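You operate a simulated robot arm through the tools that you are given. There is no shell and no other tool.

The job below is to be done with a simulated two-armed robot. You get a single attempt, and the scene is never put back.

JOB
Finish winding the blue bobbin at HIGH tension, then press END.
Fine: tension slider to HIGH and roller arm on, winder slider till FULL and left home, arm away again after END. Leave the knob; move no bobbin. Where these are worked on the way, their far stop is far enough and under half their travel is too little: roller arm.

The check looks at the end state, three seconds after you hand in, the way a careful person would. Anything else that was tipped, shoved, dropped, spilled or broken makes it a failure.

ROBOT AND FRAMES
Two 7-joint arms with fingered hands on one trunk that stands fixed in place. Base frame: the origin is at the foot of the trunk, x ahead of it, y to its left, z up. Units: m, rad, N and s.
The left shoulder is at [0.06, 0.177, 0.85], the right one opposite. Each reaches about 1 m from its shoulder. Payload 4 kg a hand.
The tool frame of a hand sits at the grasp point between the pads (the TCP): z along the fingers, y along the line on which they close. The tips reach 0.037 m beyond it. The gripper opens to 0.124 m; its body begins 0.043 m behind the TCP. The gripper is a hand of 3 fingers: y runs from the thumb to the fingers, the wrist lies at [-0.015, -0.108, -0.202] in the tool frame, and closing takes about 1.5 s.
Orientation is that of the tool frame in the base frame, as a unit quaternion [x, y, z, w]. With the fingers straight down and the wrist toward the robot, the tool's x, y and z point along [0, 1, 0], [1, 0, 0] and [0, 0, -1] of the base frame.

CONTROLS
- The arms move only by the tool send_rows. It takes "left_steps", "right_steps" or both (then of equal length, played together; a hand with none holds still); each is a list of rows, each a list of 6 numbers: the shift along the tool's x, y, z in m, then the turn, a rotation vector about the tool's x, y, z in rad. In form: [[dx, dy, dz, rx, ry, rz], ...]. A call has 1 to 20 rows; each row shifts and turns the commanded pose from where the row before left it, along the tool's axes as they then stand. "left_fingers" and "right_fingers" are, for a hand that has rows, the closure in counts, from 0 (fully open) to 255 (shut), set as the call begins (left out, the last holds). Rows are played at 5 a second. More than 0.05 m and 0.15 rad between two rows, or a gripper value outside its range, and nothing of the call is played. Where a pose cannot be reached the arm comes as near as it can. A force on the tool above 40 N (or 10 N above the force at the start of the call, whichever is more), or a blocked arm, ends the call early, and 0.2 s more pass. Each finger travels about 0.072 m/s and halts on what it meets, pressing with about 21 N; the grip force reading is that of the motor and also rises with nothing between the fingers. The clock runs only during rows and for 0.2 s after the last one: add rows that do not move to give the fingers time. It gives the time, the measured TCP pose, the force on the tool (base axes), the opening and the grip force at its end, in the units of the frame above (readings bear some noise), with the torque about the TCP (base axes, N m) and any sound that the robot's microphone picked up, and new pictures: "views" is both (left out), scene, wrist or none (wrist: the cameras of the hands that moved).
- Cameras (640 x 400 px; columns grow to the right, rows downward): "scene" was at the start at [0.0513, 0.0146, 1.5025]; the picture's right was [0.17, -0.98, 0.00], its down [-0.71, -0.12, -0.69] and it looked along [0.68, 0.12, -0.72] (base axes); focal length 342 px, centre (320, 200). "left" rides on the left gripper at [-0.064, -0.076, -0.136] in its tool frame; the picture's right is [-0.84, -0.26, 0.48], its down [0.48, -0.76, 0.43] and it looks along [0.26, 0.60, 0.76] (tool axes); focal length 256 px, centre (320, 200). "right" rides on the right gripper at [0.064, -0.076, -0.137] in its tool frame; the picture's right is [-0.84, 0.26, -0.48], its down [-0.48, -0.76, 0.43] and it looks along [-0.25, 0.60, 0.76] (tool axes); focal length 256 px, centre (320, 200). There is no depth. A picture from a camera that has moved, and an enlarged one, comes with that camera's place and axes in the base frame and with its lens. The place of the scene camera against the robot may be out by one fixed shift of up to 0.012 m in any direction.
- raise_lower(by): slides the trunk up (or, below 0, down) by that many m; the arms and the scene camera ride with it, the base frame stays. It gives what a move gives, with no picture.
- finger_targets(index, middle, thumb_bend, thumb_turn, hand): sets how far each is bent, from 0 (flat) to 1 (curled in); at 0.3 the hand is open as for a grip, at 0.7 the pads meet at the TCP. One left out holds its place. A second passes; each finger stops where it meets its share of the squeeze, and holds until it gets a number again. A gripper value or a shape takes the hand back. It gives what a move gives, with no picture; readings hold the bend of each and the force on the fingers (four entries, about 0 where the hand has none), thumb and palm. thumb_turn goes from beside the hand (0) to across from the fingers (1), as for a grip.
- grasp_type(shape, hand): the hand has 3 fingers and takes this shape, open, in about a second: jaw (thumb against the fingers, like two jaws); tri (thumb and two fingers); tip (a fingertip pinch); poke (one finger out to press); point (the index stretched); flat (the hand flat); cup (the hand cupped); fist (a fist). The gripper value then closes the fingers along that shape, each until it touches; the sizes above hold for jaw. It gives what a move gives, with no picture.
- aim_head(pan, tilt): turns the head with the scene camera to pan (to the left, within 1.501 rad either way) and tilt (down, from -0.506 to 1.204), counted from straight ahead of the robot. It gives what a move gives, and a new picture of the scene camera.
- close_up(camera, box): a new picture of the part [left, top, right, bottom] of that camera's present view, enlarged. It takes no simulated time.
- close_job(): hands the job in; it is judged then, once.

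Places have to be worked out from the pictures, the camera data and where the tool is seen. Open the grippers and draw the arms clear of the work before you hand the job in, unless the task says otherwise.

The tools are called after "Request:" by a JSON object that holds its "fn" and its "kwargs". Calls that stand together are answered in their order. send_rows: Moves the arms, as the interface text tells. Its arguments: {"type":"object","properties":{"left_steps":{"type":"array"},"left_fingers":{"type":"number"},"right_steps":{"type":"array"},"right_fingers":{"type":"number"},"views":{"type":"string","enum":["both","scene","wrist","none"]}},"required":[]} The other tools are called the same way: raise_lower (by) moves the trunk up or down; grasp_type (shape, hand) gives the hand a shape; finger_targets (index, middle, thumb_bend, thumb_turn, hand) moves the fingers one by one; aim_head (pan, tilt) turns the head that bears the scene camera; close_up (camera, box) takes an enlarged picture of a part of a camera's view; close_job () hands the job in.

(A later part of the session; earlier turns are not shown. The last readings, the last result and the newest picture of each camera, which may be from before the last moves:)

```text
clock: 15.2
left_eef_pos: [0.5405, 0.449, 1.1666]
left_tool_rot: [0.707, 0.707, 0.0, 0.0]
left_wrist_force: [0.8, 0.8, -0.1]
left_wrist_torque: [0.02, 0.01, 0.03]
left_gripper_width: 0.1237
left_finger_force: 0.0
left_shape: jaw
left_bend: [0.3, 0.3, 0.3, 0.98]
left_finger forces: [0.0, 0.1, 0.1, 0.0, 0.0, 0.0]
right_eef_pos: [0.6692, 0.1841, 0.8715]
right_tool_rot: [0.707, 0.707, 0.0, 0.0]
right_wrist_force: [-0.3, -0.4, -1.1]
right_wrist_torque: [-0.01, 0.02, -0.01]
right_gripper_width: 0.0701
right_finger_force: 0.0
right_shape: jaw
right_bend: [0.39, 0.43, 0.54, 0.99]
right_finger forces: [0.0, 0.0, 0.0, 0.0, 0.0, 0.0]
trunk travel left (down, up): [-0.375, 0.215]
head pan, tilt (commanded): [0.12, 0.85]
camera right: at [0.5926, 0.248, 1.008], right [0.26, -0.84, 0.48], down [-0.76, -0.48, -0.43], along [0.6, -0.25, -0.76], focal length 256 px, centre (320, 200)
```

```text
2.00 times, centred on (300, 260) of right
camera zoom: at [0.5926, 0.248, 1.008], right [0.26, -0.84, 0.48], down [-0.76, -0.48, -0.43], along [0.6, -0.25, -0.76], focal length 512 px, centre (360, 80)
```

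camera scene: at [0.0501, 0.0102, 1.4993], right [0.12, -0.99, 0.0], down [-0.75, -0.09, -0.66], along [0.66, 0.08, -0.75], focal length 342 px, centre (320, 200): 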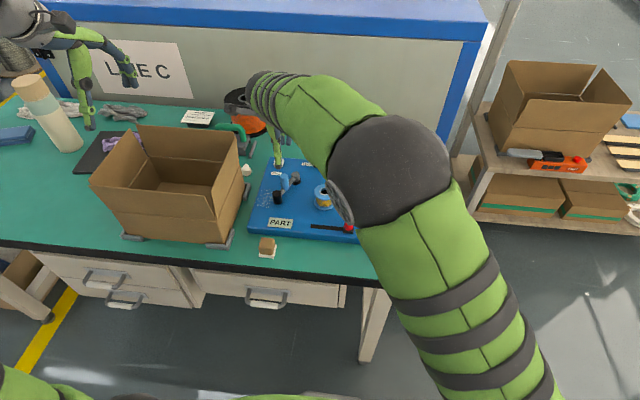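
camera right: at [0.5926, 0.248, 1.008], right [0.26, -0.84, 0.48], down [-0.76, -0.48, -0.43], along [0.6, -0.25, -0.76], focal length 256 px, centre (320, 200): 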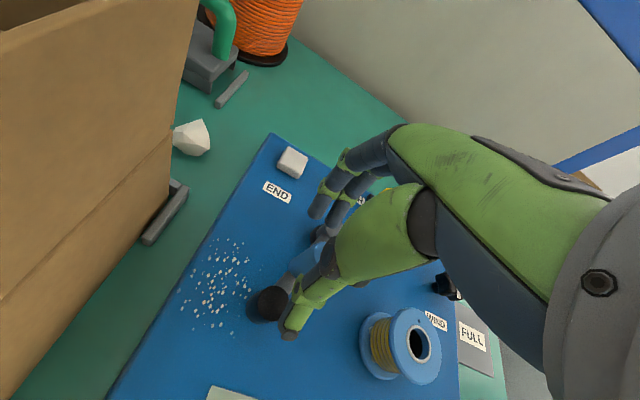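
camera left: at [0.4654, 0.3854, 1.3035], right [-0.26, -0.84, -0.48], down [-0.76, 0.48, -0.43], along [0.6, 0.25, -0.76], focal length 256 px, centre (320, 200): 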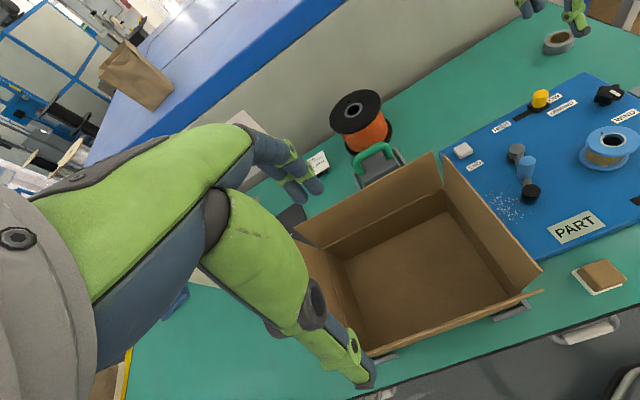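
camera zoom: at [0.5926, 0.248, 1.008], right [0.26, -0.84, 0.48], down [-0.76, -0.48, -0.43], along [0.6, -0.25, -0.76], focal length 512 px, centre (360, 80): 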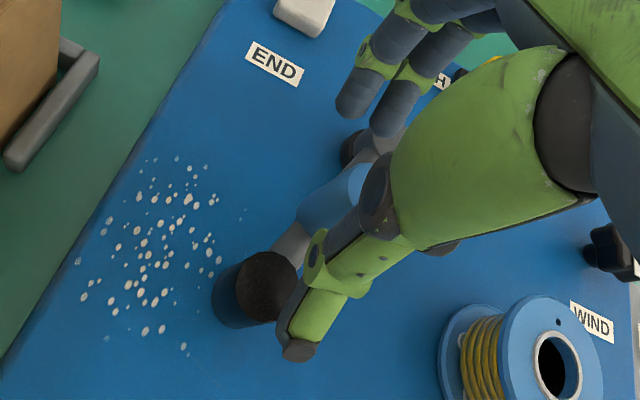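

Thumb and fingers straddle the handle with the thumb just clear of the roller. I'll close on the handle.

Request:
{"fn": "send_rows", "kwargs": {"right_steps": [[0, 0, 0, 0, 0, 0], [0, 0, 0, 0, 0, 0], [0, 0, 0, 0, 0, 0], [0, 0, 0, 0, 0, 0], [0, 0, 0, 0, 0, 0], [0, 0, 0, 0, 0, 0], [0, 0, 0, 0, 0, 0]], "right_fingers": 255, "views": "wrist"}}

Request:
{"fn": "close_up", "kwargs": {"camera": "right", "box": [200, 160, 400, 360]}}

Request:
{"fn": "close_up", "kwargs": {"camera": "scene", "box": [240, 130, 340, 230]}}

```text
clock: 16.8
left_eef_pos: [0.54, 0.4496, 1.167]
left_tool_rot: [0.707, 0.707, 0.001, 0.0]
left_wrist_force: [1.0, 1.3, 0.0]
left_wrist_torque: [-0.01, -0.02, -0.02]
left_gripper_width: 0.1237
left_finger_force: 0.0
left_shape: jaw
left_bend: [0.3, 0.3, 0.3, 0.98]
left_finger forces: [0.0, 0.0, 0.0, 0.0, 0.0, 0.0]
right_eef_pos: [0.6693, 0.1854, 0.8718]
right_tool_rot: [0.707, 0.707, 0.0, 0.0]
right_wrist_force: [-5.1, 4.5, 0.7]
right_wrist_torque: [0.07, -0.22, 0.05]
right_gripper_width: 0.0172
right_finger_force: 21.7
right_shape: jaw
right_bend: [0.71, 0.61, 0.65, 1.0]
right_finger forces: [9.6, 10.1, 0.0, 0.1, 19.8, 0.0]
trunk travel left (down, up): [-0.375, 0.215]
head pan, tilt (commanded): [0.12, 0.85]
camera right: at [0.592, 0.2486, 1.0083], right [0.26, -0.84, 0.48], down [-0.76, -0.48, -0.44], along [0.6, -0.25, -0.76], focal length 256 px, centre (320, 200)
```

right: 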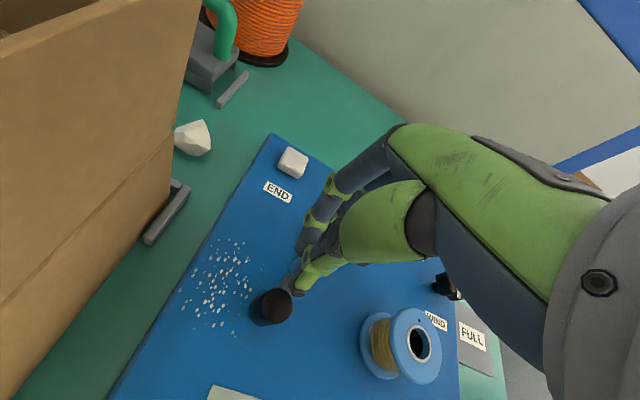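

```text
2.00 times, centred on (300, 260) of right
camera zoom: at [0.592, 0.2486, 1.0083], right [0.26, -0.84, 0.48], down [-0.76, -0.48, -0.44], along [0.6, -0.25, -0.76], focal length 512 px, centre (360, 80)
```

zoom: 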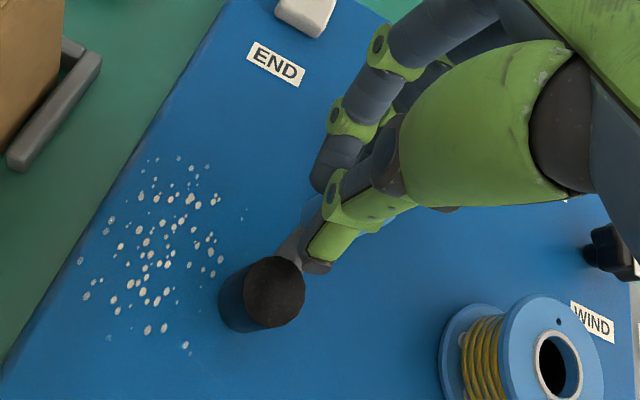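

```text
4.00 times, centred on (290, 180) of scene
camera zoom: at [0.0494, 0.0106, 1.4993], right [0.12, -0.99, 0.0], down [-0.75, -0.09, -0.66], along [0.66, 0.08, -0.75], focal length 1369 px, centre (440, 280)
```

zoom: 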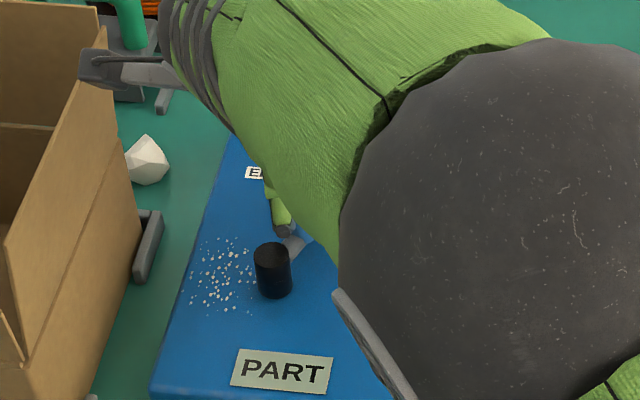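

The handle is gripped. I'll swing it toward the bobbin along an arc about the pivot, first about 45°, then check.

Request:
{"fn": "send_rows", "kwargs": {"right_steps": [[-0.0082, -0.0029, 0, 0, 0, 0], [-0.0085, -0.0016, 0, 0, 0, 0], [-0.0086, -0.0002, 0, 0, 0, 0], [-0.0085, 0.0011, 0, 0, 0, 0], [-0.0083, 0.0025, 0, 0, 0, 0], [0, 0, 0, 0, 0, 0]], "views": "wrist"}}

Request:
{"fn": "close_up", "kwargs": {"camera": "right", "box": [200, 160, 440, 400]}}

Request:
{"fn": "close_up", "kwargs": {"camera": "scene", "box": [240, 130, 360, 250]}}

```text
clock: 18.2
left_eef_pos: [0.5403, 0.4498, 1.1673]
left_tool_rot: [0.707, 0.707, -0.001, 0.001]
left_wrist_force: [0.9, 0.6, 0.1]
left_wrist_torque: [-0.02, 0.03, 0.0]
left_gripper_width: 0.1236
left_finger_force: 0.1
left_shape: jaw
left_bend: [0.3, 0.3, 0.3, 0.98]
left_finger forces: [0.0, 0.1, 0.0, 0.0, 0.1, 0.0]
right_eef_pos: [0.67, 0.1451, 0.8724]
right_tool_rot: [0.706, 0.708, 0.002, -0.001]
right_wrist_force: [12.2, 17.9, 6.2]
right_wrist_torque: [0.44, -0.44, 0.41]
right_gripper_width: 0.0103
right_finger_force: 21.2
right_shape: jaw
right_bend: [0.71, 0.6, 0.74, 1.0]
right_finger forces: [0.1, 16.5, 0.0, 0.0, 0.0, 0.0]
trunk travel left (down, up): [-0.375, 0.215]
head pan, tilt (commanded): [0.12, 0.85]
camera right: at [0.5925, 0.2075, 1.008], right [0.26, -0.84, 0.48], down [-0.76, -0.48, -0.44], along [0.6, -0.25, -0.76], focal length 256 px, centre (320, 200)
```

right: 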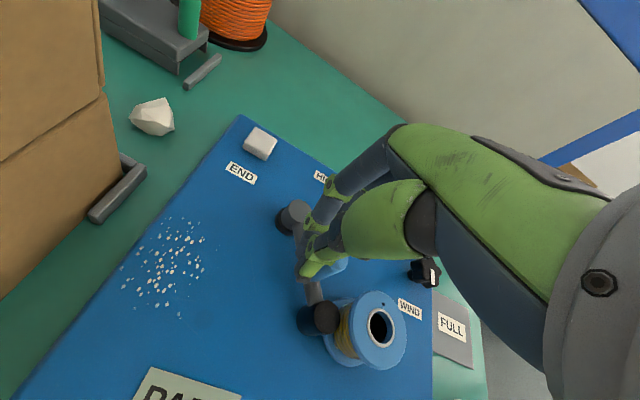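

```text
1.67 times, centred on (320, 280) of right
camera zoom: at [0.5925, 0.2075, 1.008], right [0.26, -0.84, 0.48], down [-0.76, -0.48, -0.44], along [0.6, -0.25, -0.76], focal length 427 px, centre (320, 67)
```

zoom: 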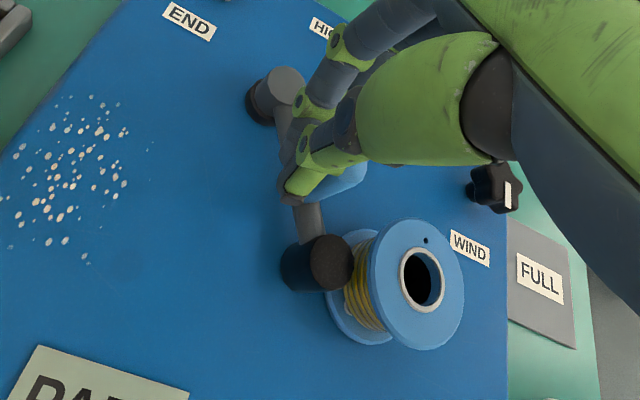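

```text
3.33 times, centred on (300, 190) of scene
camera zoom: at [0.0506, 0.0118, 1.4993], right [0.12, -0.99, 0.0], down [-0.75, -0.09, -0.66], along [0.65, 0.08, -0.75], focal length 1141 px, centre (387, 233)
```

zoom: 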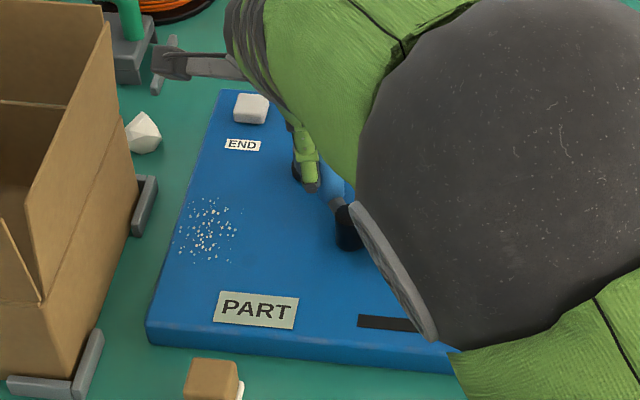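

The roller has swung up against the bobbin thread and the hand met firm resistance at the stop. The handle has slipped out of the pinch, so the fingers are only pushing it from behind. I'll back off a centimetre and lift away.

Request:
{"fn": "send_rows", "kwargs": {"right_steps": [[0.005, -0.001, 0, 0, 0, 0], [0.007, 0, 0, 0, 0, 0], [0, 0, -0.02, 0, 0, 0], [0, 0, -0.04, 0, 0, 0], [0, 0, -0.04, 0, 0, 0], [0, 0, 0, 0, 0, 0]], "views": "wrist"}}

Request:
{"fn": "close_up", "kwargs": {"camera": "right", "box": [160, 160, 440, 400]}}

Request:
{"fn": "close_up", "kwargs": {"camera": "scene", "box": [240, 130, 360, 250]}}

```text
clock: 19.6
left_eef_pos: [0.5405, 0.4486, 1.1672]
left_tool_rot: [0.707, 0.707, 0.0, 0.0]
left_wrist_force: [0.5, 0.0, -0.6]
left_wrist_torque: [-0.02, -0.01, -0.02]
left_gripper_width: 0.1239
left_finger_force: 0.0
left_shape: jaw
left_bend: [0.3, 0.3, 0.3, 0.98]
left_finger forces: [0.0, 0.0, 0.0, 0.0, 0.0, 0.1]
right_eef_pos: [0.6684, 0.1541, 0.9723]
right_tool_rot: [0.707, 0.707, -0.001, 0.0]
right_wrist_force: [0.1, 0.4, -0.2]
right_wrist_torque: [-0.02, 0.01, 0.01]
right_gripper_width: 0.0075
right_finger_force: 21.3
right_shape: jaw
right_bend: [0.71, 0.72, 0.74, 1.0]
right_finger forces: [0.0, 0.0, 0.0, 0.0, 0.0, 0.1]
trunk travel left (down, up): [-0.375, 0.215]
head pan, tilt (commanded): [0.12, 0.85]
camera right: at [0.5919, 0.2173, 1.1082], right [0.26, -0.84, 0.48], down [-0.76, -0.48, -0.43], along [0.6, -0.26, -0.76], focal length 256 px, centre (320, 200)
```

right: 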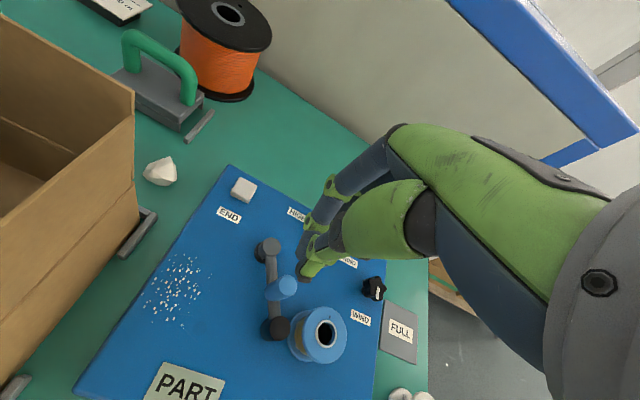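

```text
1.67 times, centred on (300, 280) of right
camera zoom: at [0.5919, 0.2173, 1.1082], right [0.26, -0.84, 0.48], down [-0.76, -0.48, -0.43], along [0.6, -0.26, -0.76], focal length 427 px, centre (353, 67)
```

zoom: 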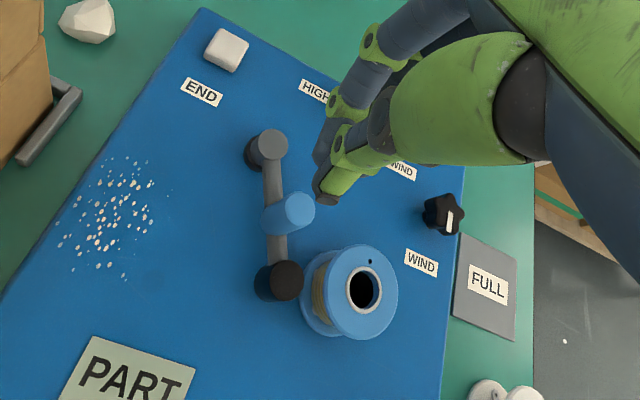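

```text
3.33 times, centred on (300, 190) of scene
camera zoom: at [0.05, 0.0103, 1.4993], right [0.12, -0.99, 0.0], down [-0.75, -0.09, -0.66], along [0.66, 0.08, -0.75], focal length 1141 px, centre (387, 233)
```

zoom: 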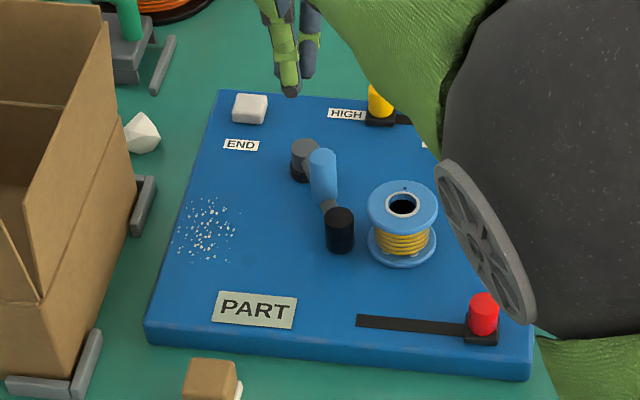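

The backing-off dragged the handle back slightly: the roller is now at about 208°, with a gap of around 1 cm to the bobbin. I'll come down with closed fingers on the +y side of the handle, which is near (0.673, 0.136), and nudge it back to contact.

Request:
{"fn": "send_rows", "kwargs": {"right_steps": [[0.016, 0.001, 0, 0, 0, 0], [0.016, 0, 0, 0, 0, 0], [0, 0, 0.04, 0, 0, 0], [0, 0, 0.04, 0, 0, 0], [0, 0, 0.027, 0, 0, 0], [0, 0, 0, 0, 0, 0]], "views": "wrist"}}

Request:
{"fn": "close_up", "kwargs": {"camera": "right", "box": [200, 160, 440, 400]}}

Request:
{"fn": "close_up", "kwargs": {"camera": "scene", "box": [240, 130, 360, 250]}}

```text
clock: 21.0
left_eef_pos: [0.5408, 0.4491, 1.1679]
left_tool_rot: [0.707, 0.708, 0.0, 0.001]
left_wrist_force: [-1.3, 0.3, 0.2]
left_wrist_torque: [0.02, -0.03, 0.01]
left_gripper_width: 0.1236
left_finger_force: 0.1
left_shape: jaw
left_bend: [0.3, 0.3, 0.3, 0.98]
left_finger forces: [0.0, 0.1, 0.0, 0.1, 0.1, 0.0]
right_eef_pos: [0.6718, 0.1866, 0.8647]
right_tool_rot: [0.707, 0.707, 0.001, 0.0]
right_wrist_force: [-0.9, 0.4, 0.5]
right_wrist_torque: [0.04, -0.02, 0.0]
right_gripper_width: 0.0076
right_finger_force: 21.2
right_shape: jaw
right_bend: [0.71, 0.72, 0.74, 1.0]
right_finger forces: [0.1, 0.1, 0.0, 0.0, 0.0, 0.0]
trunk travel left (down, up): [-0.375, 0.215]
head pan, tilt (commanded): [0.12, 0.85]
camera right: at [0.5953, 0.2497, 1.0003], right [0.26, -0.84, 0.48], down [-0.76, -0.48, -0.44], along [0.6, -0.25, -0.76], focal length 256 px, centre (320, 200)
```

right: 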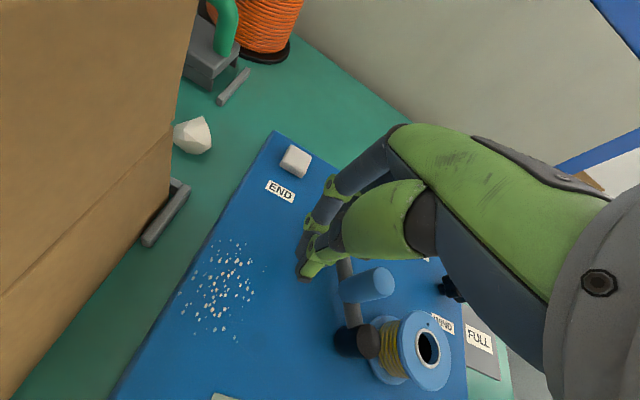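

```text
1.67 times, centred on (320, 280) of right
camera zoom: at [0.5953, 0.2497, 1.0003], right [0.26, -0.84, 0.48], down [-0.76, -0.48, -0.44], along [0.6, -0.25, -0.76], focal length 427 px, centre (320, 67)
```

zoom: 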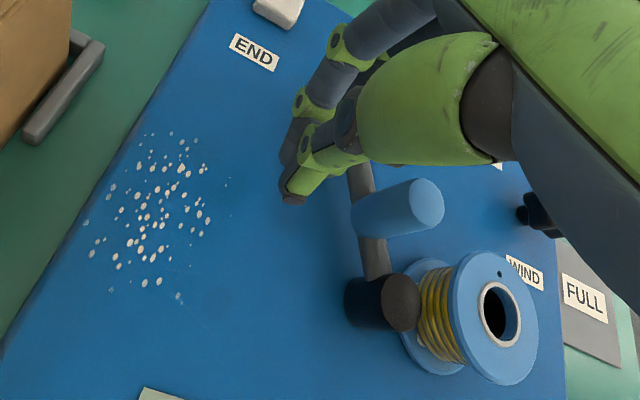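

```text
3.33 times, centred on (300, 190) of scene
camera zoom: at [0.05, 0.0102, 1.4993], right [0.12, -0.99, 0.0], down [-0.75, -0.09, -0.66], along [0.66, 0.08, -0.75], focal length 1141 px, centre (387, 233)
```

zoom: 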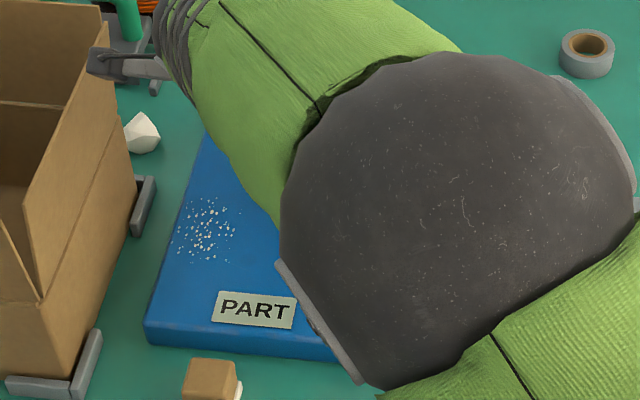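

The closed fingers are beside the handle on its +y side. I'll push toward the bobbin in small steps while watching the force.

Request:
{"fn": "send_rows", "kwargs": {"right_steps": [[-0.006, 0, 0, 0, 0, 0], [-0.006, 0, 0, 0, 0, 0], [-0.006, 0, 0, 0, 0, 0], [-0.006, 0, 0, 0, 0, 0], [-0.004, 0, 0, 0, 0, 0]], "views": "wrist"}}

Request:
{"fn": "close_up", "kwargs": {"camera": "right", "box": [200, 160, 440, 400]}}

```text
clock: 22.2
left_eef_pos: [0.5394, 0.4498, 1.1667]
left_tool_rot: [0.707, 0.707, 0.0, 0.0]
left_wrist_force: [0.2, -0.2, -0.1]
left_wrist_torque: [0.0, -0.02, 0.01]
left_gripper_width: 0.1238
left_finger_force: 0.0
left_shape: jaw
left_bend: [0.3, 0.3, 0.3, 0.98]
left_finger forces: [0.0, 0.1, 0.1, 0.1, 0.0, 0.0]
right_eef_pos: [0.6716, 0.1584, 0.8634]
right_tool_rot: [0.706, 0.708, 0.001, -0.001]
right_wrist_force: [0.7, 1.3, 1.2]
right_wrist_torque: [0.04, -0.03, 0.02]
right_gripper_width: 0.0075
right_finger_force: 20.8
right_shape: jaw
right_bend: [0.71, 0.72, 0.74, 1.0]
right_finger forces: [0.0, 1.8, 0.0, 0.0, 0.0, 0.0]
trunk travel left (down, up): [-0.375, 0.215]
head pan, tilt (commanded): [0.12, 0.85]
camera right: at [0.5937, 0.2212, 1.0004], right [0.26, -0.84, 0.48], down [-0.76, -0.48, -0.44], along [0.6, -0.25, -0.76], focal length 256 px, centre (320, 200)
```

right: 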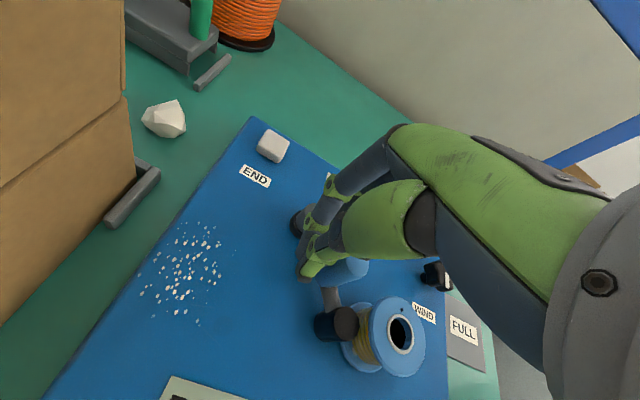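

```text
1.67 times, centred on (320, 280) of right
camera zoom: at [0.5937, 0.2212, 1.0004], right [0.26, -0.84, 0.48], down [-0.76, -0.48, -0.44], along [0.6, -0.25, -0.76], focal length 427 px, centre (320, 67)
```

zoom: 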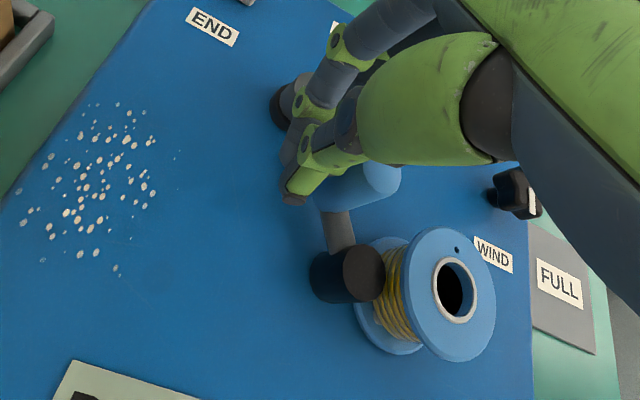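

The middle finger is just touching the handle (1.8 N). I'll continue pushing in 3 mm steps.

Request:
{"fn": "send_rows", "kwargs": {"right_steps": [[-0.003, 0.001, 0, 0, 0, 0], [-0.003, 0.001, 0, 0, 0, 0], [-0.003, 0.001, 0, 0, 0, 0], [-0.003, 0.001, 0, 0, 0, 0]], "views": "wrist"}}

Request:
{"fn": "close_up", "kwargs": {"camera": "right", "box": [200, 160, 440, 400]}}

```text
clock: 23.4
left_eef_pos: [0.54, 0.4475, 1.1664]
left_tool_rot: [0.708, 0.706, 0.0, 0.001]
left_wrist_force: [-0.6, -0.9, 0.4]
left_wrist_torque: [-0.01, 0.01, 0.0]
left_gripper_width: 0.1238
left_finger_force: 0.1
left_shape: jaw
left_bend: [0.3, 0.3, 0.3, 0.98]
left_finger forces: [0.0, 0.1, 0.1, 0.0, 0.1, 0.1]
right_eef_pos: [0.6706, 0.1552, 0.8668]
right_tool_rot: [0.704, 0.71, 0.006, -0.005]
right_wrist_force: [-2.9, 19.4, -2.6]
right_wrist_torque: [0.6, 0.14, 0.08]
right_gripper_width: 0.007
right_finger_force: 21.2
right_shape: jaw
right_bend: [0.71, 0.72, 0.74, 1.0]
right_finger forces: [0.1, 19.0, 0.0, 0.0, 0.1, 0.1]
trunk travel left (down, up): [-0.375, 0.215]
head pan, tilt (commanded): [0.12, 0.85]
stopped in row 4 (right hand): the force on the tool passed its limit at 41 N (the readings are from after the stop); the commanded pose is now the measured one
camera right: at [0.5941, 0.2155, 1.003], right [0.26, -0.84, 0.47], down [-0.75, -0.48, -0.44], along [0.6, -0.24, -0.76], focal length 256 px, centre (320, 200)
```

right: 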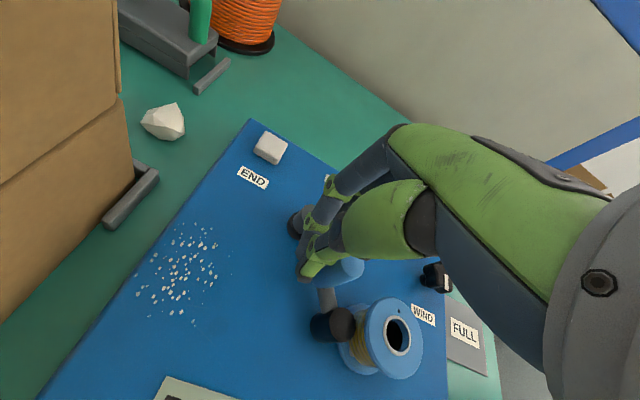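

```text
1.67 times, centred on (320, 280) of right
camera zoom: at [0.5941, 0.2155, 1.003], right [0.26, -0.84, 0.47], down [-0.75, -0.48, -0.44], along [0.6, -0.24, -0.76], focal length 427 px, centre (320, 67)
```

zoom: 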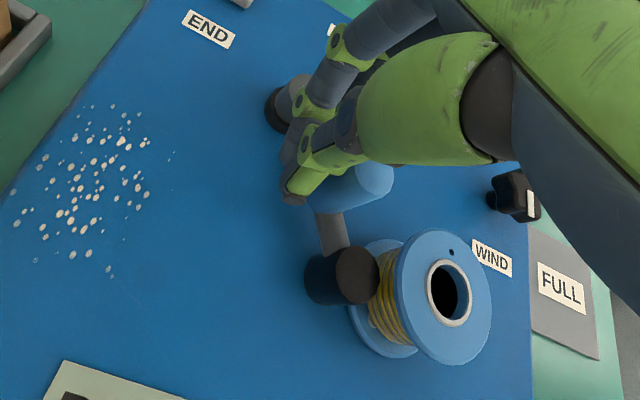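

The force jumped at once with almost no movement, so the arm was already at its far stop and this is its "on" position. I'll back off, lift, and check.

Request:
{"fn": "send_rows", "kwargs": {"right_steps": [[0.004, 0, 0, 0, 0, 0], [0.01, 0, 0, 0, 0, 0], [0.01, 0, 0, 0, 0, 0], [0, 0, -0.04, 0, 0, 0], [0, 0, -0.05, 0, 0, 0], [-0.02, -0.03, -0.03, 0, 0, 0], [-0.03, -0.03, 0, 0, 0, 0], [0, 0, 0, 0, 0, 0]], "right_fingers": 255, "views": "both"}}

Request:
{"fn": "close_up", "kwargs": {"camera": "scene", "box": [240, 130, 380, 250]}}

Request:
{"fn": "close_up", "kwargs": {"camera": "right", "box": [120, 140, 440, 400]}}

```text
clock: 25.2
left_eef_pos: [0.5415, 0.4469, 1.1679]
left_tool_rot: [0.708, 0.707, 0.0, 0.0]
left_wrist_force: [-0.4, 0.4, -0.2]
left_wrist_torque: [-0.01, 0.01, -0.01]
left_gripper_width: 0.1234
left_finger_force: 0.1
left_shape: jaw
left_bend: [0.3, 0.3, 0.3, 0.98]
left_finger forces: [0.0, 0.0, 0.1, 0.0, 0.0, 0.1]
right_eef_pos: [0.6113, 0.1221, 0.9867]
right_tool_rot: [0.705, 0.709, 0.004, -0.003]
right_wrist_force: [0.6, -0.4, 0.4]
right_wrist_torque: [-0.01, -0.04, 0.04]
right_gripper_width: 0.0073
right_finger_force: 20.8
right_shape: jaw
right_bend: [0.71, 0.72, 0.74, 1.0]
right_finger forces: [0.0, 0.1, 0.0, 0.0, 0.0, 0.0]
trunk travel left (down, up): [-0.375, 0.215]
head pan, tilt (commanded): [0.12, 0.85]
camera scene: at [0.0501, 0.0103, 1.4992], right [0.12, -0.99, 0.0], down [-0.75, -0.09, -0.66], along [0.66, 0.08, -0.75], focal length 342 px, centre (320, 200)
camera right: at [0.5339, 0.1835, 1.1228], right [0.26, -0.84, 0.47], down [-0.76, -0.48, -0.44], along [0.6, -0.24, -0.76], focal length 256 px, centre (320, 200)
```

scene: 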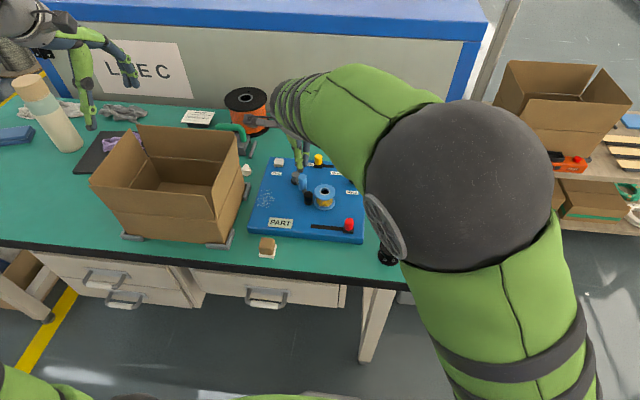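
right: 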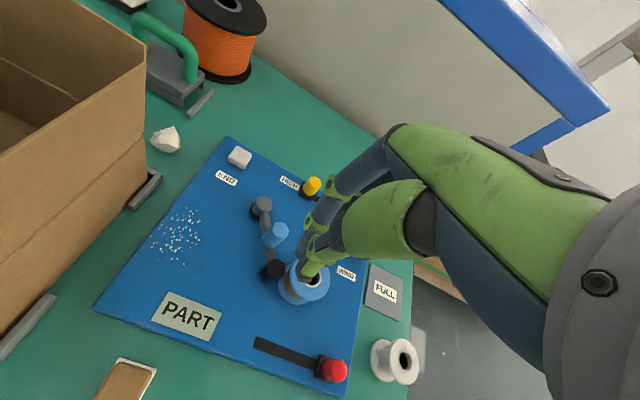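

```text
3.33 times, centred on (310, 190) of scene
camera zoom: at [0.0501, 0.0103, 1.4992], right [0.12, -0.99, 0.0], down [-0.75, -0.09, -0.66], along [0.66, 0.08, -0.75], focal length 1141 px, centre (353, 233)
```

zoom: 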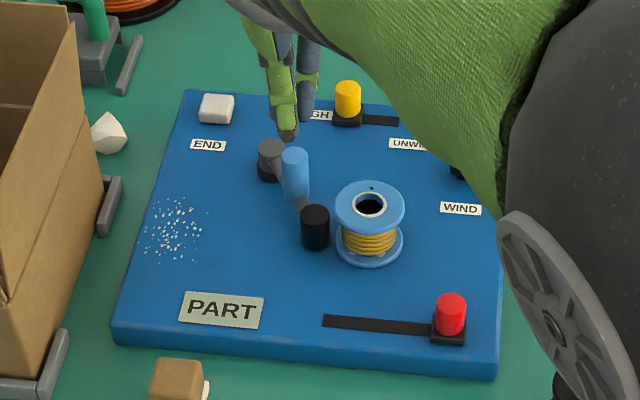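

```text
1.54 times, centred on (280, 270) of right
camera zoom: at [0.5339, 0.1835, 1.1228], right [0.26, -0.84, 0.47], down [-0.76, -0.48, -0.44], along [0.6, -0.24, -0.76], focal length 394 px, centre (382, 92)
```

zoom: 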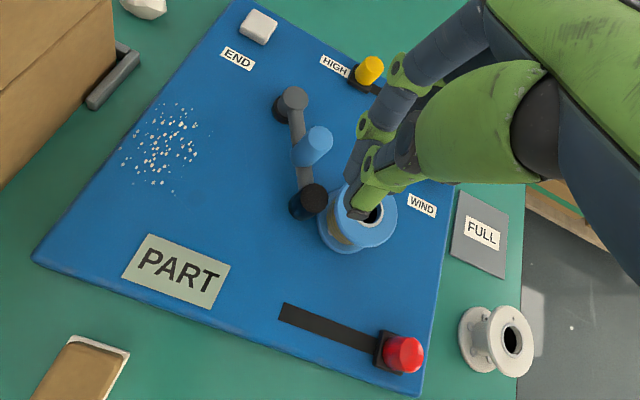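

The roller arm is on, with the roller right beside the bobbin at its stop. Next I'll move above the red winder slider knob, judged at about (0.568, 0.004), with fingers half open.

Request:
{"fn": "send_rows", "kwargs": {"right_steps": [[-0.03, -0.011, 0, 0, 0, 0], [-0.03, -0.011, 0, 0, 0, 0], [-0.03, -0.011, 0.01, 0, 0, 0], [-0.028, -0.01, 0.01, 0, 0, 0], [0, 0, 0, 0, 0, 0], [0, 0, 0, 0, 0, 0]], "right_fingers": 110, "views": "both"}}

Request:
{"fn": "close_up", "kwargs": {"camera": "scene", "box": [240, 130, 400, 260]}}

Request:
{"fn": "close_up", "kwargs": {"camera": "right", "box": [160, 180, 440, 400]}}

```text
clock: 26.6
left_eef_pos: [0.5404, 0.447, 1.1672]
left_tool_rot: [0.708, 0.706, 0.0, 0.0]
left_wrist_force: [0.4, 0.1, 0.0]
left_wrist_torque: [0.05, 0.04, 0.0]
left_gripper_width: 0.1239
left_finger_force: 0.0
left_shape: jaw
left_bend: [0.3, 0.3, 0.3, 0.98]
left_finger forces: [0.0, 0.0, 0.1, 0.0, 0.0, 0.0]
right_eef_pos: [0.5691, 0.0047, 0.9648]
right_tool_rot: [0.705, 0.709, 0.004, -0.004]
right_wrist_force: [0.2, 0.3, 0.2]
right_wrist_torque: [0.04, -0.01, 0.01]
right_gripper_width: 0.0703
right_finger_force: 0.1
right_shape: jaw
right_bend: [0.39, 0.43, 0.54, 0.99]
right_finger forces: [0.0, 0.0, 0.1, 0.0, 0.0, 0.0]
trunk travel left (down, up): [-0.375, 0.215]
head pan, tilt (commanded): [0.12, 0.85]
camera scene: at [0.05, 0.0103, 1.4993], right [0.12, -0.99, 0.0], down [-0.75, -0.09, -0.66], along [0.66, 0.08, -0.75], focal length 342 px, centre (320, 200)
camera right: at [0.4924, 0.067, 1.1004], right [0.26, -0.84, 0.47], down [-0.76, -0.48, -0.44], along [0.6, -0.24, -0.76], focal length 256 px, centre (320, 200)
```

scene: 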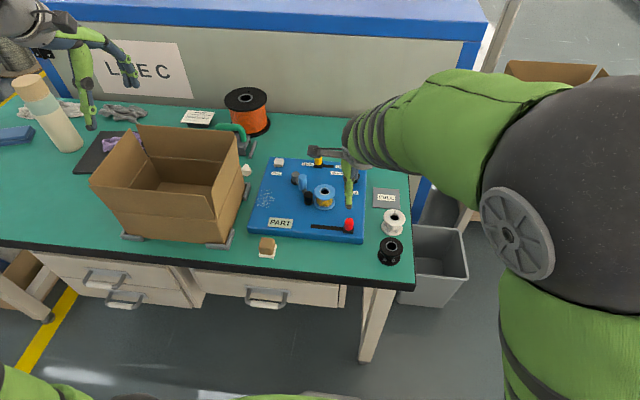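
right: 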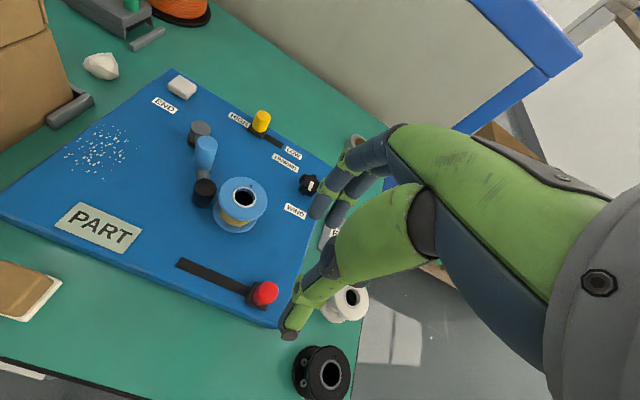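

```text
3.08 times, centred on (320, 195) of scene
camera zoom: at [0.05, 0.0103, 1.4993], right [0.12, -0.99, 0.0], down [-0.75, -0.09, -0.66], along [0.66, 0.08, -0.75], focal length 1053 px, centre (320, 215)
```

zoom: 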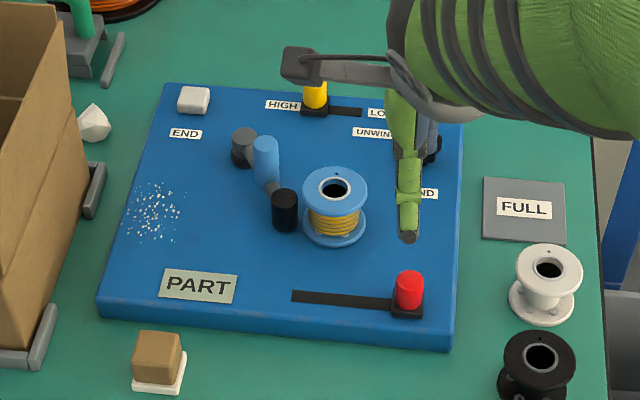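

```text
1.82 times, centred on (300, 290) of right
camera zoom: at [0.4924, 0.067, 1.1004], right [0.26, -0.84, 0.47], down [-0.76, -0.48, -0.44], along [0.6, -0.24, -0.76], focal length 465 px, centre (356, 36)
```

zoom: 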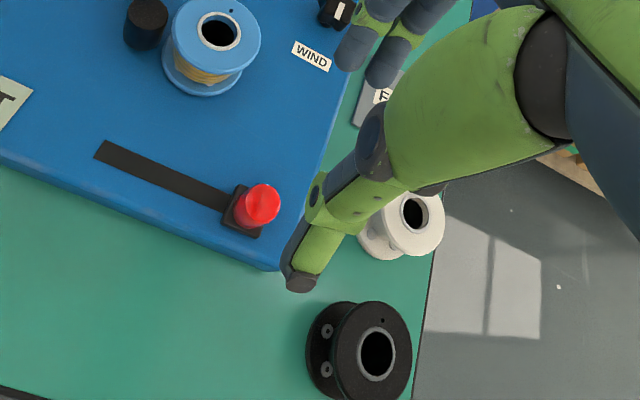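

The red knob's top is at about (0.568, 0.001). I'll align and descend to straddle it at the height that worked for the yellow knob.

Request:
{"fn": "send_rows", "kwargs": {"right_steps": [[-0.0037, -0.001, 0.035, 0, 0, 0], [0, 0, 0.035, 0, 0, 0], [0, 0, 0.028, 0, 0, 0], [0, 0, 0.015, 0, 0, 0], [0, 0, 0, 0, 0, 0]], "views": "wrist"}}

Request:
{"fn": "close_up", "kwargs": {"camera": "scene", "box": [270, 150, 400, 260]}}

Request:
{"fn": "close_up", "kwargs": {"camera": "right", "box": [200, 160, 420, 360]}}

```text
clock: 27.8
left_eef_pos: [0.5413, 0.4464, 1.1678]
left_tool_rot: [0.708, 0.706, 0.0, 0.0]
left_wrist_force: [0.0, 0.3, 0.2]
left_wrist_torque: [0.01, -0.05, 0.02]
left_gripper_width: 0.1233
left_finger_force: 0.1
left_shape: jaw
left_bend: [0.3, 0.3, 0.3, 0.98]
left_finger forces: [0.0, 0.0, 0.0, 0.1, 0.0, 0.0]
right_eef_pos: [0.5674, 0.0031, 0.8511]
right_tool_rot: [0.705, 0.709, 0.004, -0.003]
right_wrist_force: [-0.5, 0.9, -0.1]
right_wrist_torque: [0.04, 0.0, -0.02]
right_gripper_width: 0.0706
right_finger_force: 0.1
right_shape: jaw
right_bend: [0.39, 0.43, 0.54, 0.99]
right_finger forces: [0.0, 0.0, 0.0, 0.1, 0.0, 0.0]
trunk travel left (down, up): [-0.375, 0.215]
head pan, tilt (commanded): [0.12, 0.85]
camera right: at [0.4909, 0.0643, 0.9881], right [0.26, -0.84, 0.47], down [-0.76, -0.48, -0.44], along [0.6, -0.24, -0.76], focal length 256 px, centre (320, 200)
```

right: 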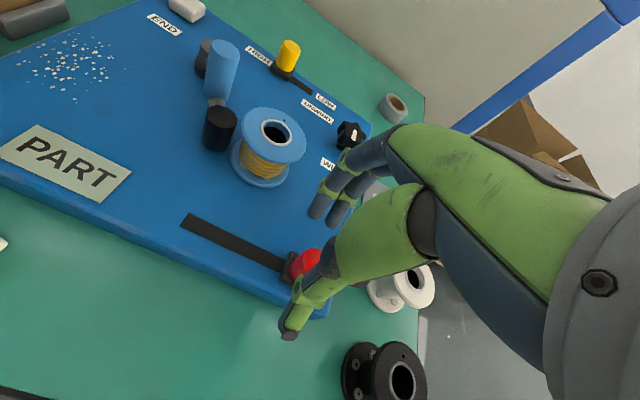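

```text
3.64 times, centred on (335, 205) of scene
camera zoom: at [0.0499, 0.0102, 1.4993], right [0.12, -0.99, 0.0], down [-0.75, -0.09, -0.66], along [0.66, 0.08, -0.75], focal length 1245 px, centre (266, 182)
```

zoom: 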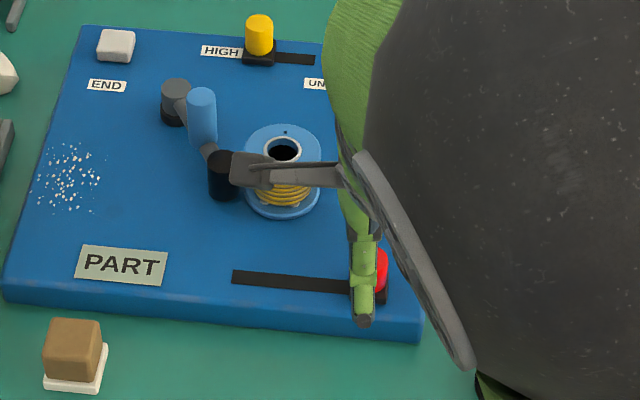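

```text
2.00 times, centred on (310, 260) of right
camera zoom: at [0.4909, 0.0643, 0.9881], right [0.26, -0.84, 0.47], down [-0.76, -0.48, -0.44], along [0.6, -0.24, -0.76], focal length 512 px, centre (340, 80)
```

zoom: 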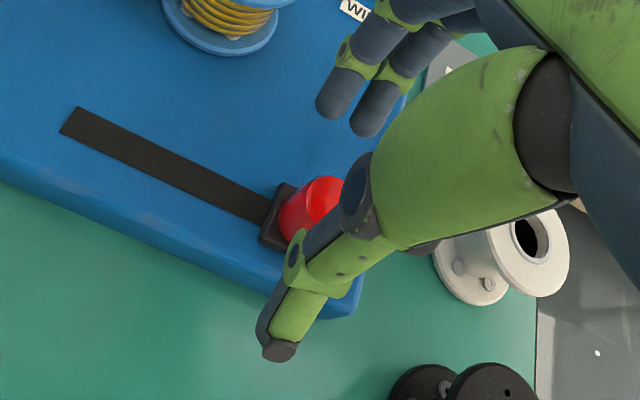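

The knob sits a few millimetres toward -y of the thumb's centre line. I'll shift by 3 mm and close.

Request:
{"fn": "send_rows", "kwargs": {"right_steps": [[-0.003, 0, 0, 0, 0, 0], [0, 0, 0, 0, 0, 0], [0, 0, 0, 0, 0, 0], [0, 0, 0, 0, 0, 0], [0, 0, 0, 0, 0, 0], [0, 0, 0, 0, 0, 0], [0, 0, 0, 0, 0, 0]], "right_fingers": 255, "views": "wrist"}}

Request:
{"fn": "close_up", "kwargs": {"camera": "right", "box": [200, 160, 420, 360]}}

```text
clock: 29.4
left_eef_pos: [0.5407, 0.4472, 1.1677]
left_tool_rot: [0.708, 0.706, 0.0, 0.0]
left_wrist_force: [0.2, 0.3, 0.2]
left_wrist_torque: [0.02, -0.01, 0.01]
left_gripper_width: 0.1237
left_finger_force: 0.0
left_shape: jaw
left_bend: [0.3, 0.3, 0.3, 0.98]
left_finger forces: [0.0, 0.1, 0.0, 0.1, 0.0, 0.0]
right_eef_pos: [0.5689, 0.0009, 0.8516]
right_tool_rot: [0.705, 0.709, 0.004, -0.004]
right_wrist_force: [-1.9, 2.1, 1.3]
right_wrist_torque: [0.05, -0.06, 0.0]
right_gripper_width: 0.0191
right_finger_force: 21.2
right_shape: jaw
right_bend: [0.64, 0.65, 0.64, 1.0]
right_finger forces: [11.7, 7.3, 0.1, 0.1, 20.1, 0.0]
trunk travel left (down, up): [-0.375, 0.215]
head pan, tilt (commanded): [0.12, 0.85]
camera right: at [0.4912, 0.0615, 0.9882], right [0.26, -0.84, 0.47], down [-0.76, -0.48, -0.44], along [0.6, -0.24, -0.76], focal length 256 px, centre (320, 200)
```

right: 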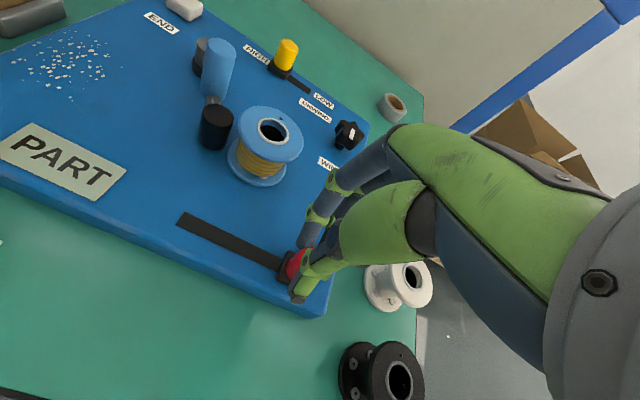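

```text
2.00 times, centred on (310, 260) of right
camera zoom: at [0.4912, 0.0615, 0.9882], right [0.26, -0.84, 0.47], down [-0.76, -0.48, -0.44], along [0.6, -0.24, -0.76], focal length 512 px, centre (340, 80)
```

zoom: 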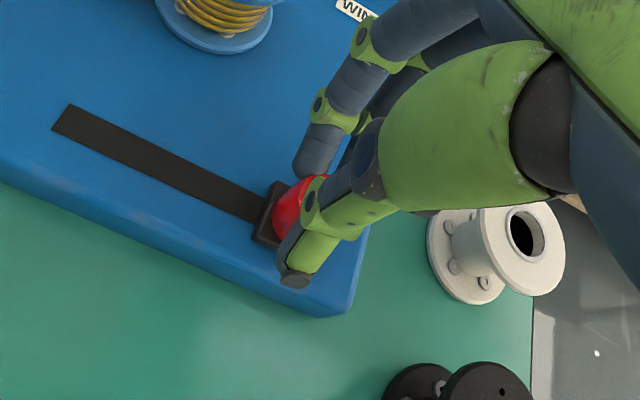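

The red knob is firmly gripped (20 N). I estimate the curled fingers will pass the bobbin flange with about 1–2 cm of clearance. I'll drag half the stroke in +y and check.

Request:
{"fn": "send_rows", "kwargs": {"right_steps": [[0.008, 0, 0, 0, 0, 0], [0.008, 0, 0, 0, 0, 0], [0.008, 0, 0, 0, 0, 0], [0.008, 0, 0, 0, 0, 0], [0.008, 0, 0, 0, 0, 0]], "views": "both"}}

Request:
{"fn": "close_up", "kwargs": {"camera": "right", "box": [200, 100, 420, 320]}}

Request:
{"fn": "close_up", "kwargs": {"camera": "scene", "box": [250, 150, 380, 260]}}

```text
clock: 30.6
left_eef_pos: [0.5401, 0.4483, 1.1685]
left_tool_rot: [0.708, 0.706, -0.001, 0.0]
left_wrist_force: [0.5, 0.0, -0.6]
left_wrist_torque: [-0.04, -0.01, -0.06]
left_gripper_width: 0.1237
left_finger_force: 0.2
left_shape: jaw
left_bend: [0.3, 0.3, 0.3, 0.98]
left_finger forces: [0.1, 0.1, 0.1, 0.0, 0.1, 0.1]
right_eef_pos: [0.569, 0.0414, 0.8504]
right_tool_rot: [0.705, 0.709, 0.004, -0.003]
right_wrist_force: [-4.9, -0.2, 3.5]
right_wrist_torque: [0.01, 0.06, -0.03]
right_gripper_width: 0.0192
right_finger_force: 21.1
right_shape: jaw
right_bend: [0.64, 0.65, 0.64, 1.0]
right_finger forces: [11.3, 7.6, 0.0, 0.0, 23.7, 0.1]
trunk travel left (down, up): [-0.375, 0.215]
head pan, tilt (commanded): [0.12, 0.85]
camera scene: at [0.0493, 0.0104, 1.4993], right [0.12, -0.99, 0.0], down [-0.75, -0.09, -0.66], along [0.66, 0.08, -0.75], focal length 342 px, centre (320, 200)
camera right: at [0.4915, 0.1025, 0.9881], right [0.26, -0.84, 0.47], down [-0.76, -0.48, -0.44], along [0.6, -0.24, -0.76], focal length 256 px, centre (320, 200)
```

scene: 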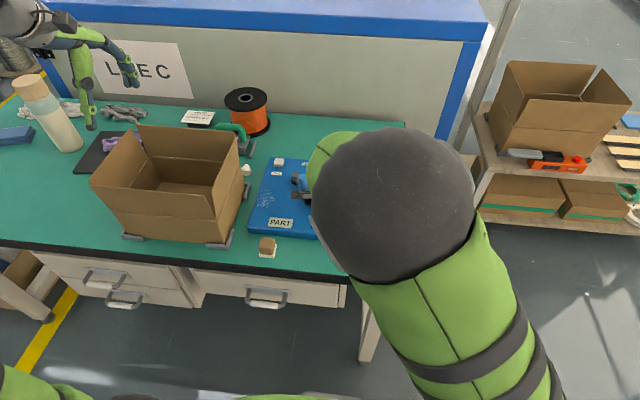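
right: 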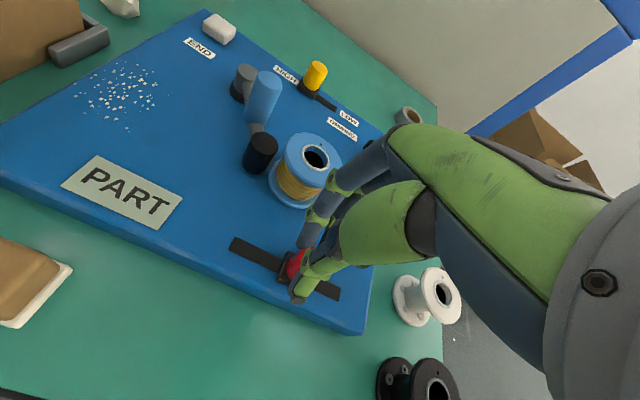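

```text
1.82 times, centred on (310, 210) of right
camera zoom: at [0.4915, 0.1025, 0.9881], right [0.26, -0.84, 0.47], down [-0.76, -0.48, -0.44], along [0.6, -0.24, -0.76], focal length 465 px, centre (338, 182)
```

zoom: 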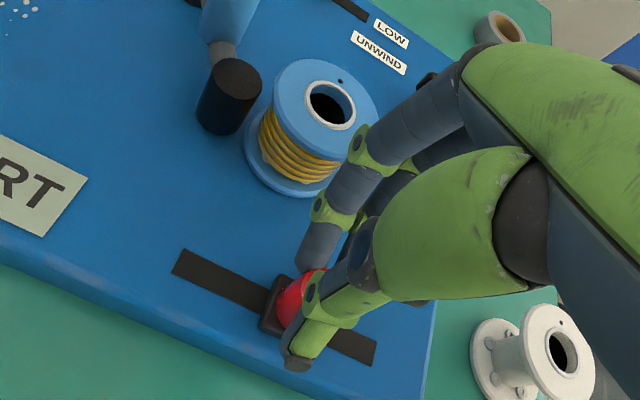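

```text
3.64 times, centred on (315, 205) of scene
camera zoom: at [0.0493, 0.0104, 1.4993], right [0.12, -0.99, 0.0], down [-0.75, -0.09, -0.66], along [0.66, 0.08, -0.75], focal length 1245 px, centre (338, 182)
```

zoom: 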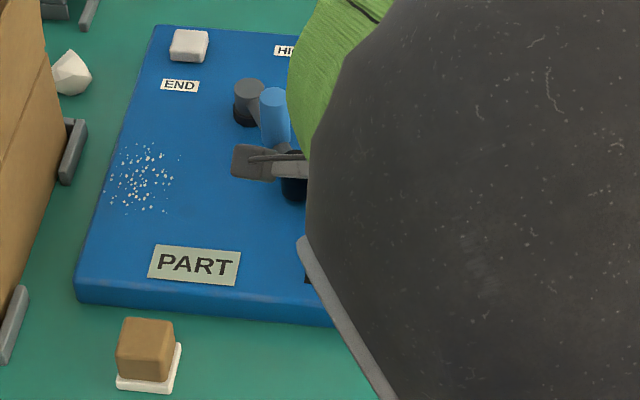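

The slider follows smoothly and the bobbin is untouched. I'll continue the stroke another 3 cm.

Request:
{"fn": "send_rows", "kwargs": {"right_steps": [[0.007, 0, 0, 0, 0, 0], [0.007, 0, 0, 0, 0, 0], [0.007, 0, 0, 0, 0, 0], [0.007, 0, 0, 0, 0, 0]], "views": "wrist"}}

Request:
{"fn": "close_up", "kwargs": {"camera": "right", "box": [200, 100, 420, 320]}}

```text
clock: 31.6
left_eef_pos: [0.5411, 0.4472, 1.1679]
left_tool_rot: [0.708, 0.706, 0.0, -0.001]
left_wrist_force: [0.1, -0.1, 0.5]
left_wrist_torque: [0.02, -0.02, 0.02]
left_gripper_width: 0.1238
left_finger_force: 0.0
left_shape: jaw
left_bend: [0.3, 0.3, 0.3, 0.98]
left_finger forces: [0.0, 0.1, 0.1, 0.1, 0.0, 0.0]
right_eef_pos: [0.5687, 0.0695, 0.852]
right_tool_rot: [0.705, 0.709, 0.004, -0.003]
right_wrist_force: [-4.0, 0.1, 2.5]
right_wrist_torque: [-0.07, 0.0, -0.02]
right_gripper_width: 0.0192
right_finger_force: 20.9
right_shape: jaw
right_bend: [0.64, 0.65, 0.64, 1.0]
right_finger forces: [11.3, 8.1, 0.0, 0.0, 22.3, 0.1]
trunk travel left (down, up): [-0.375, 0.215]
head pan, tilt (commanded): [0.12, 0.85]
camera right: at [0.4916, 0.1302, 0.9882], right [0.26, -0.84, 0.47], down [-0.76, -0.48, -0.44], along [0.6, -0.24, -0.76], focal length 256 px, centre (320, 200)
```

right: 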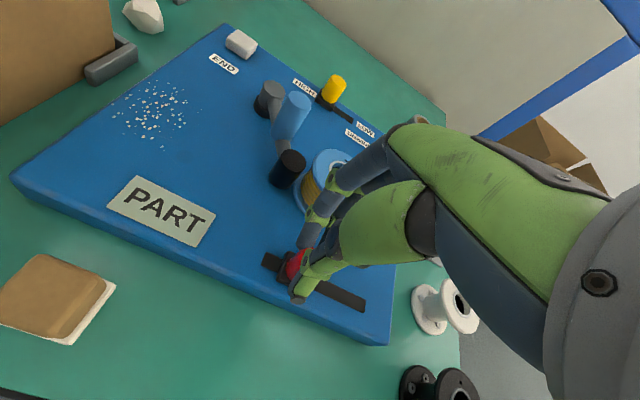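

```text
1.82 times, centred on (310, 210) of right
camera zoom: at [0.4916, 0.1302, 0.9882], right [0.26, -0.84, 0.47], down [-0.76, -0.48, -0.44], along [0.6, -0.24, -0.76], focal length 465 px, centre (338, 182)
```

zoom: 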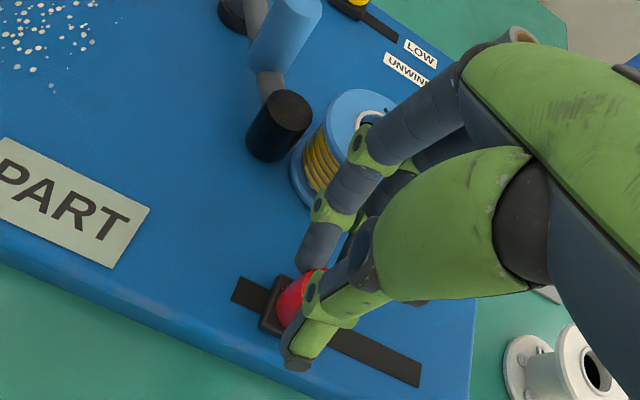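

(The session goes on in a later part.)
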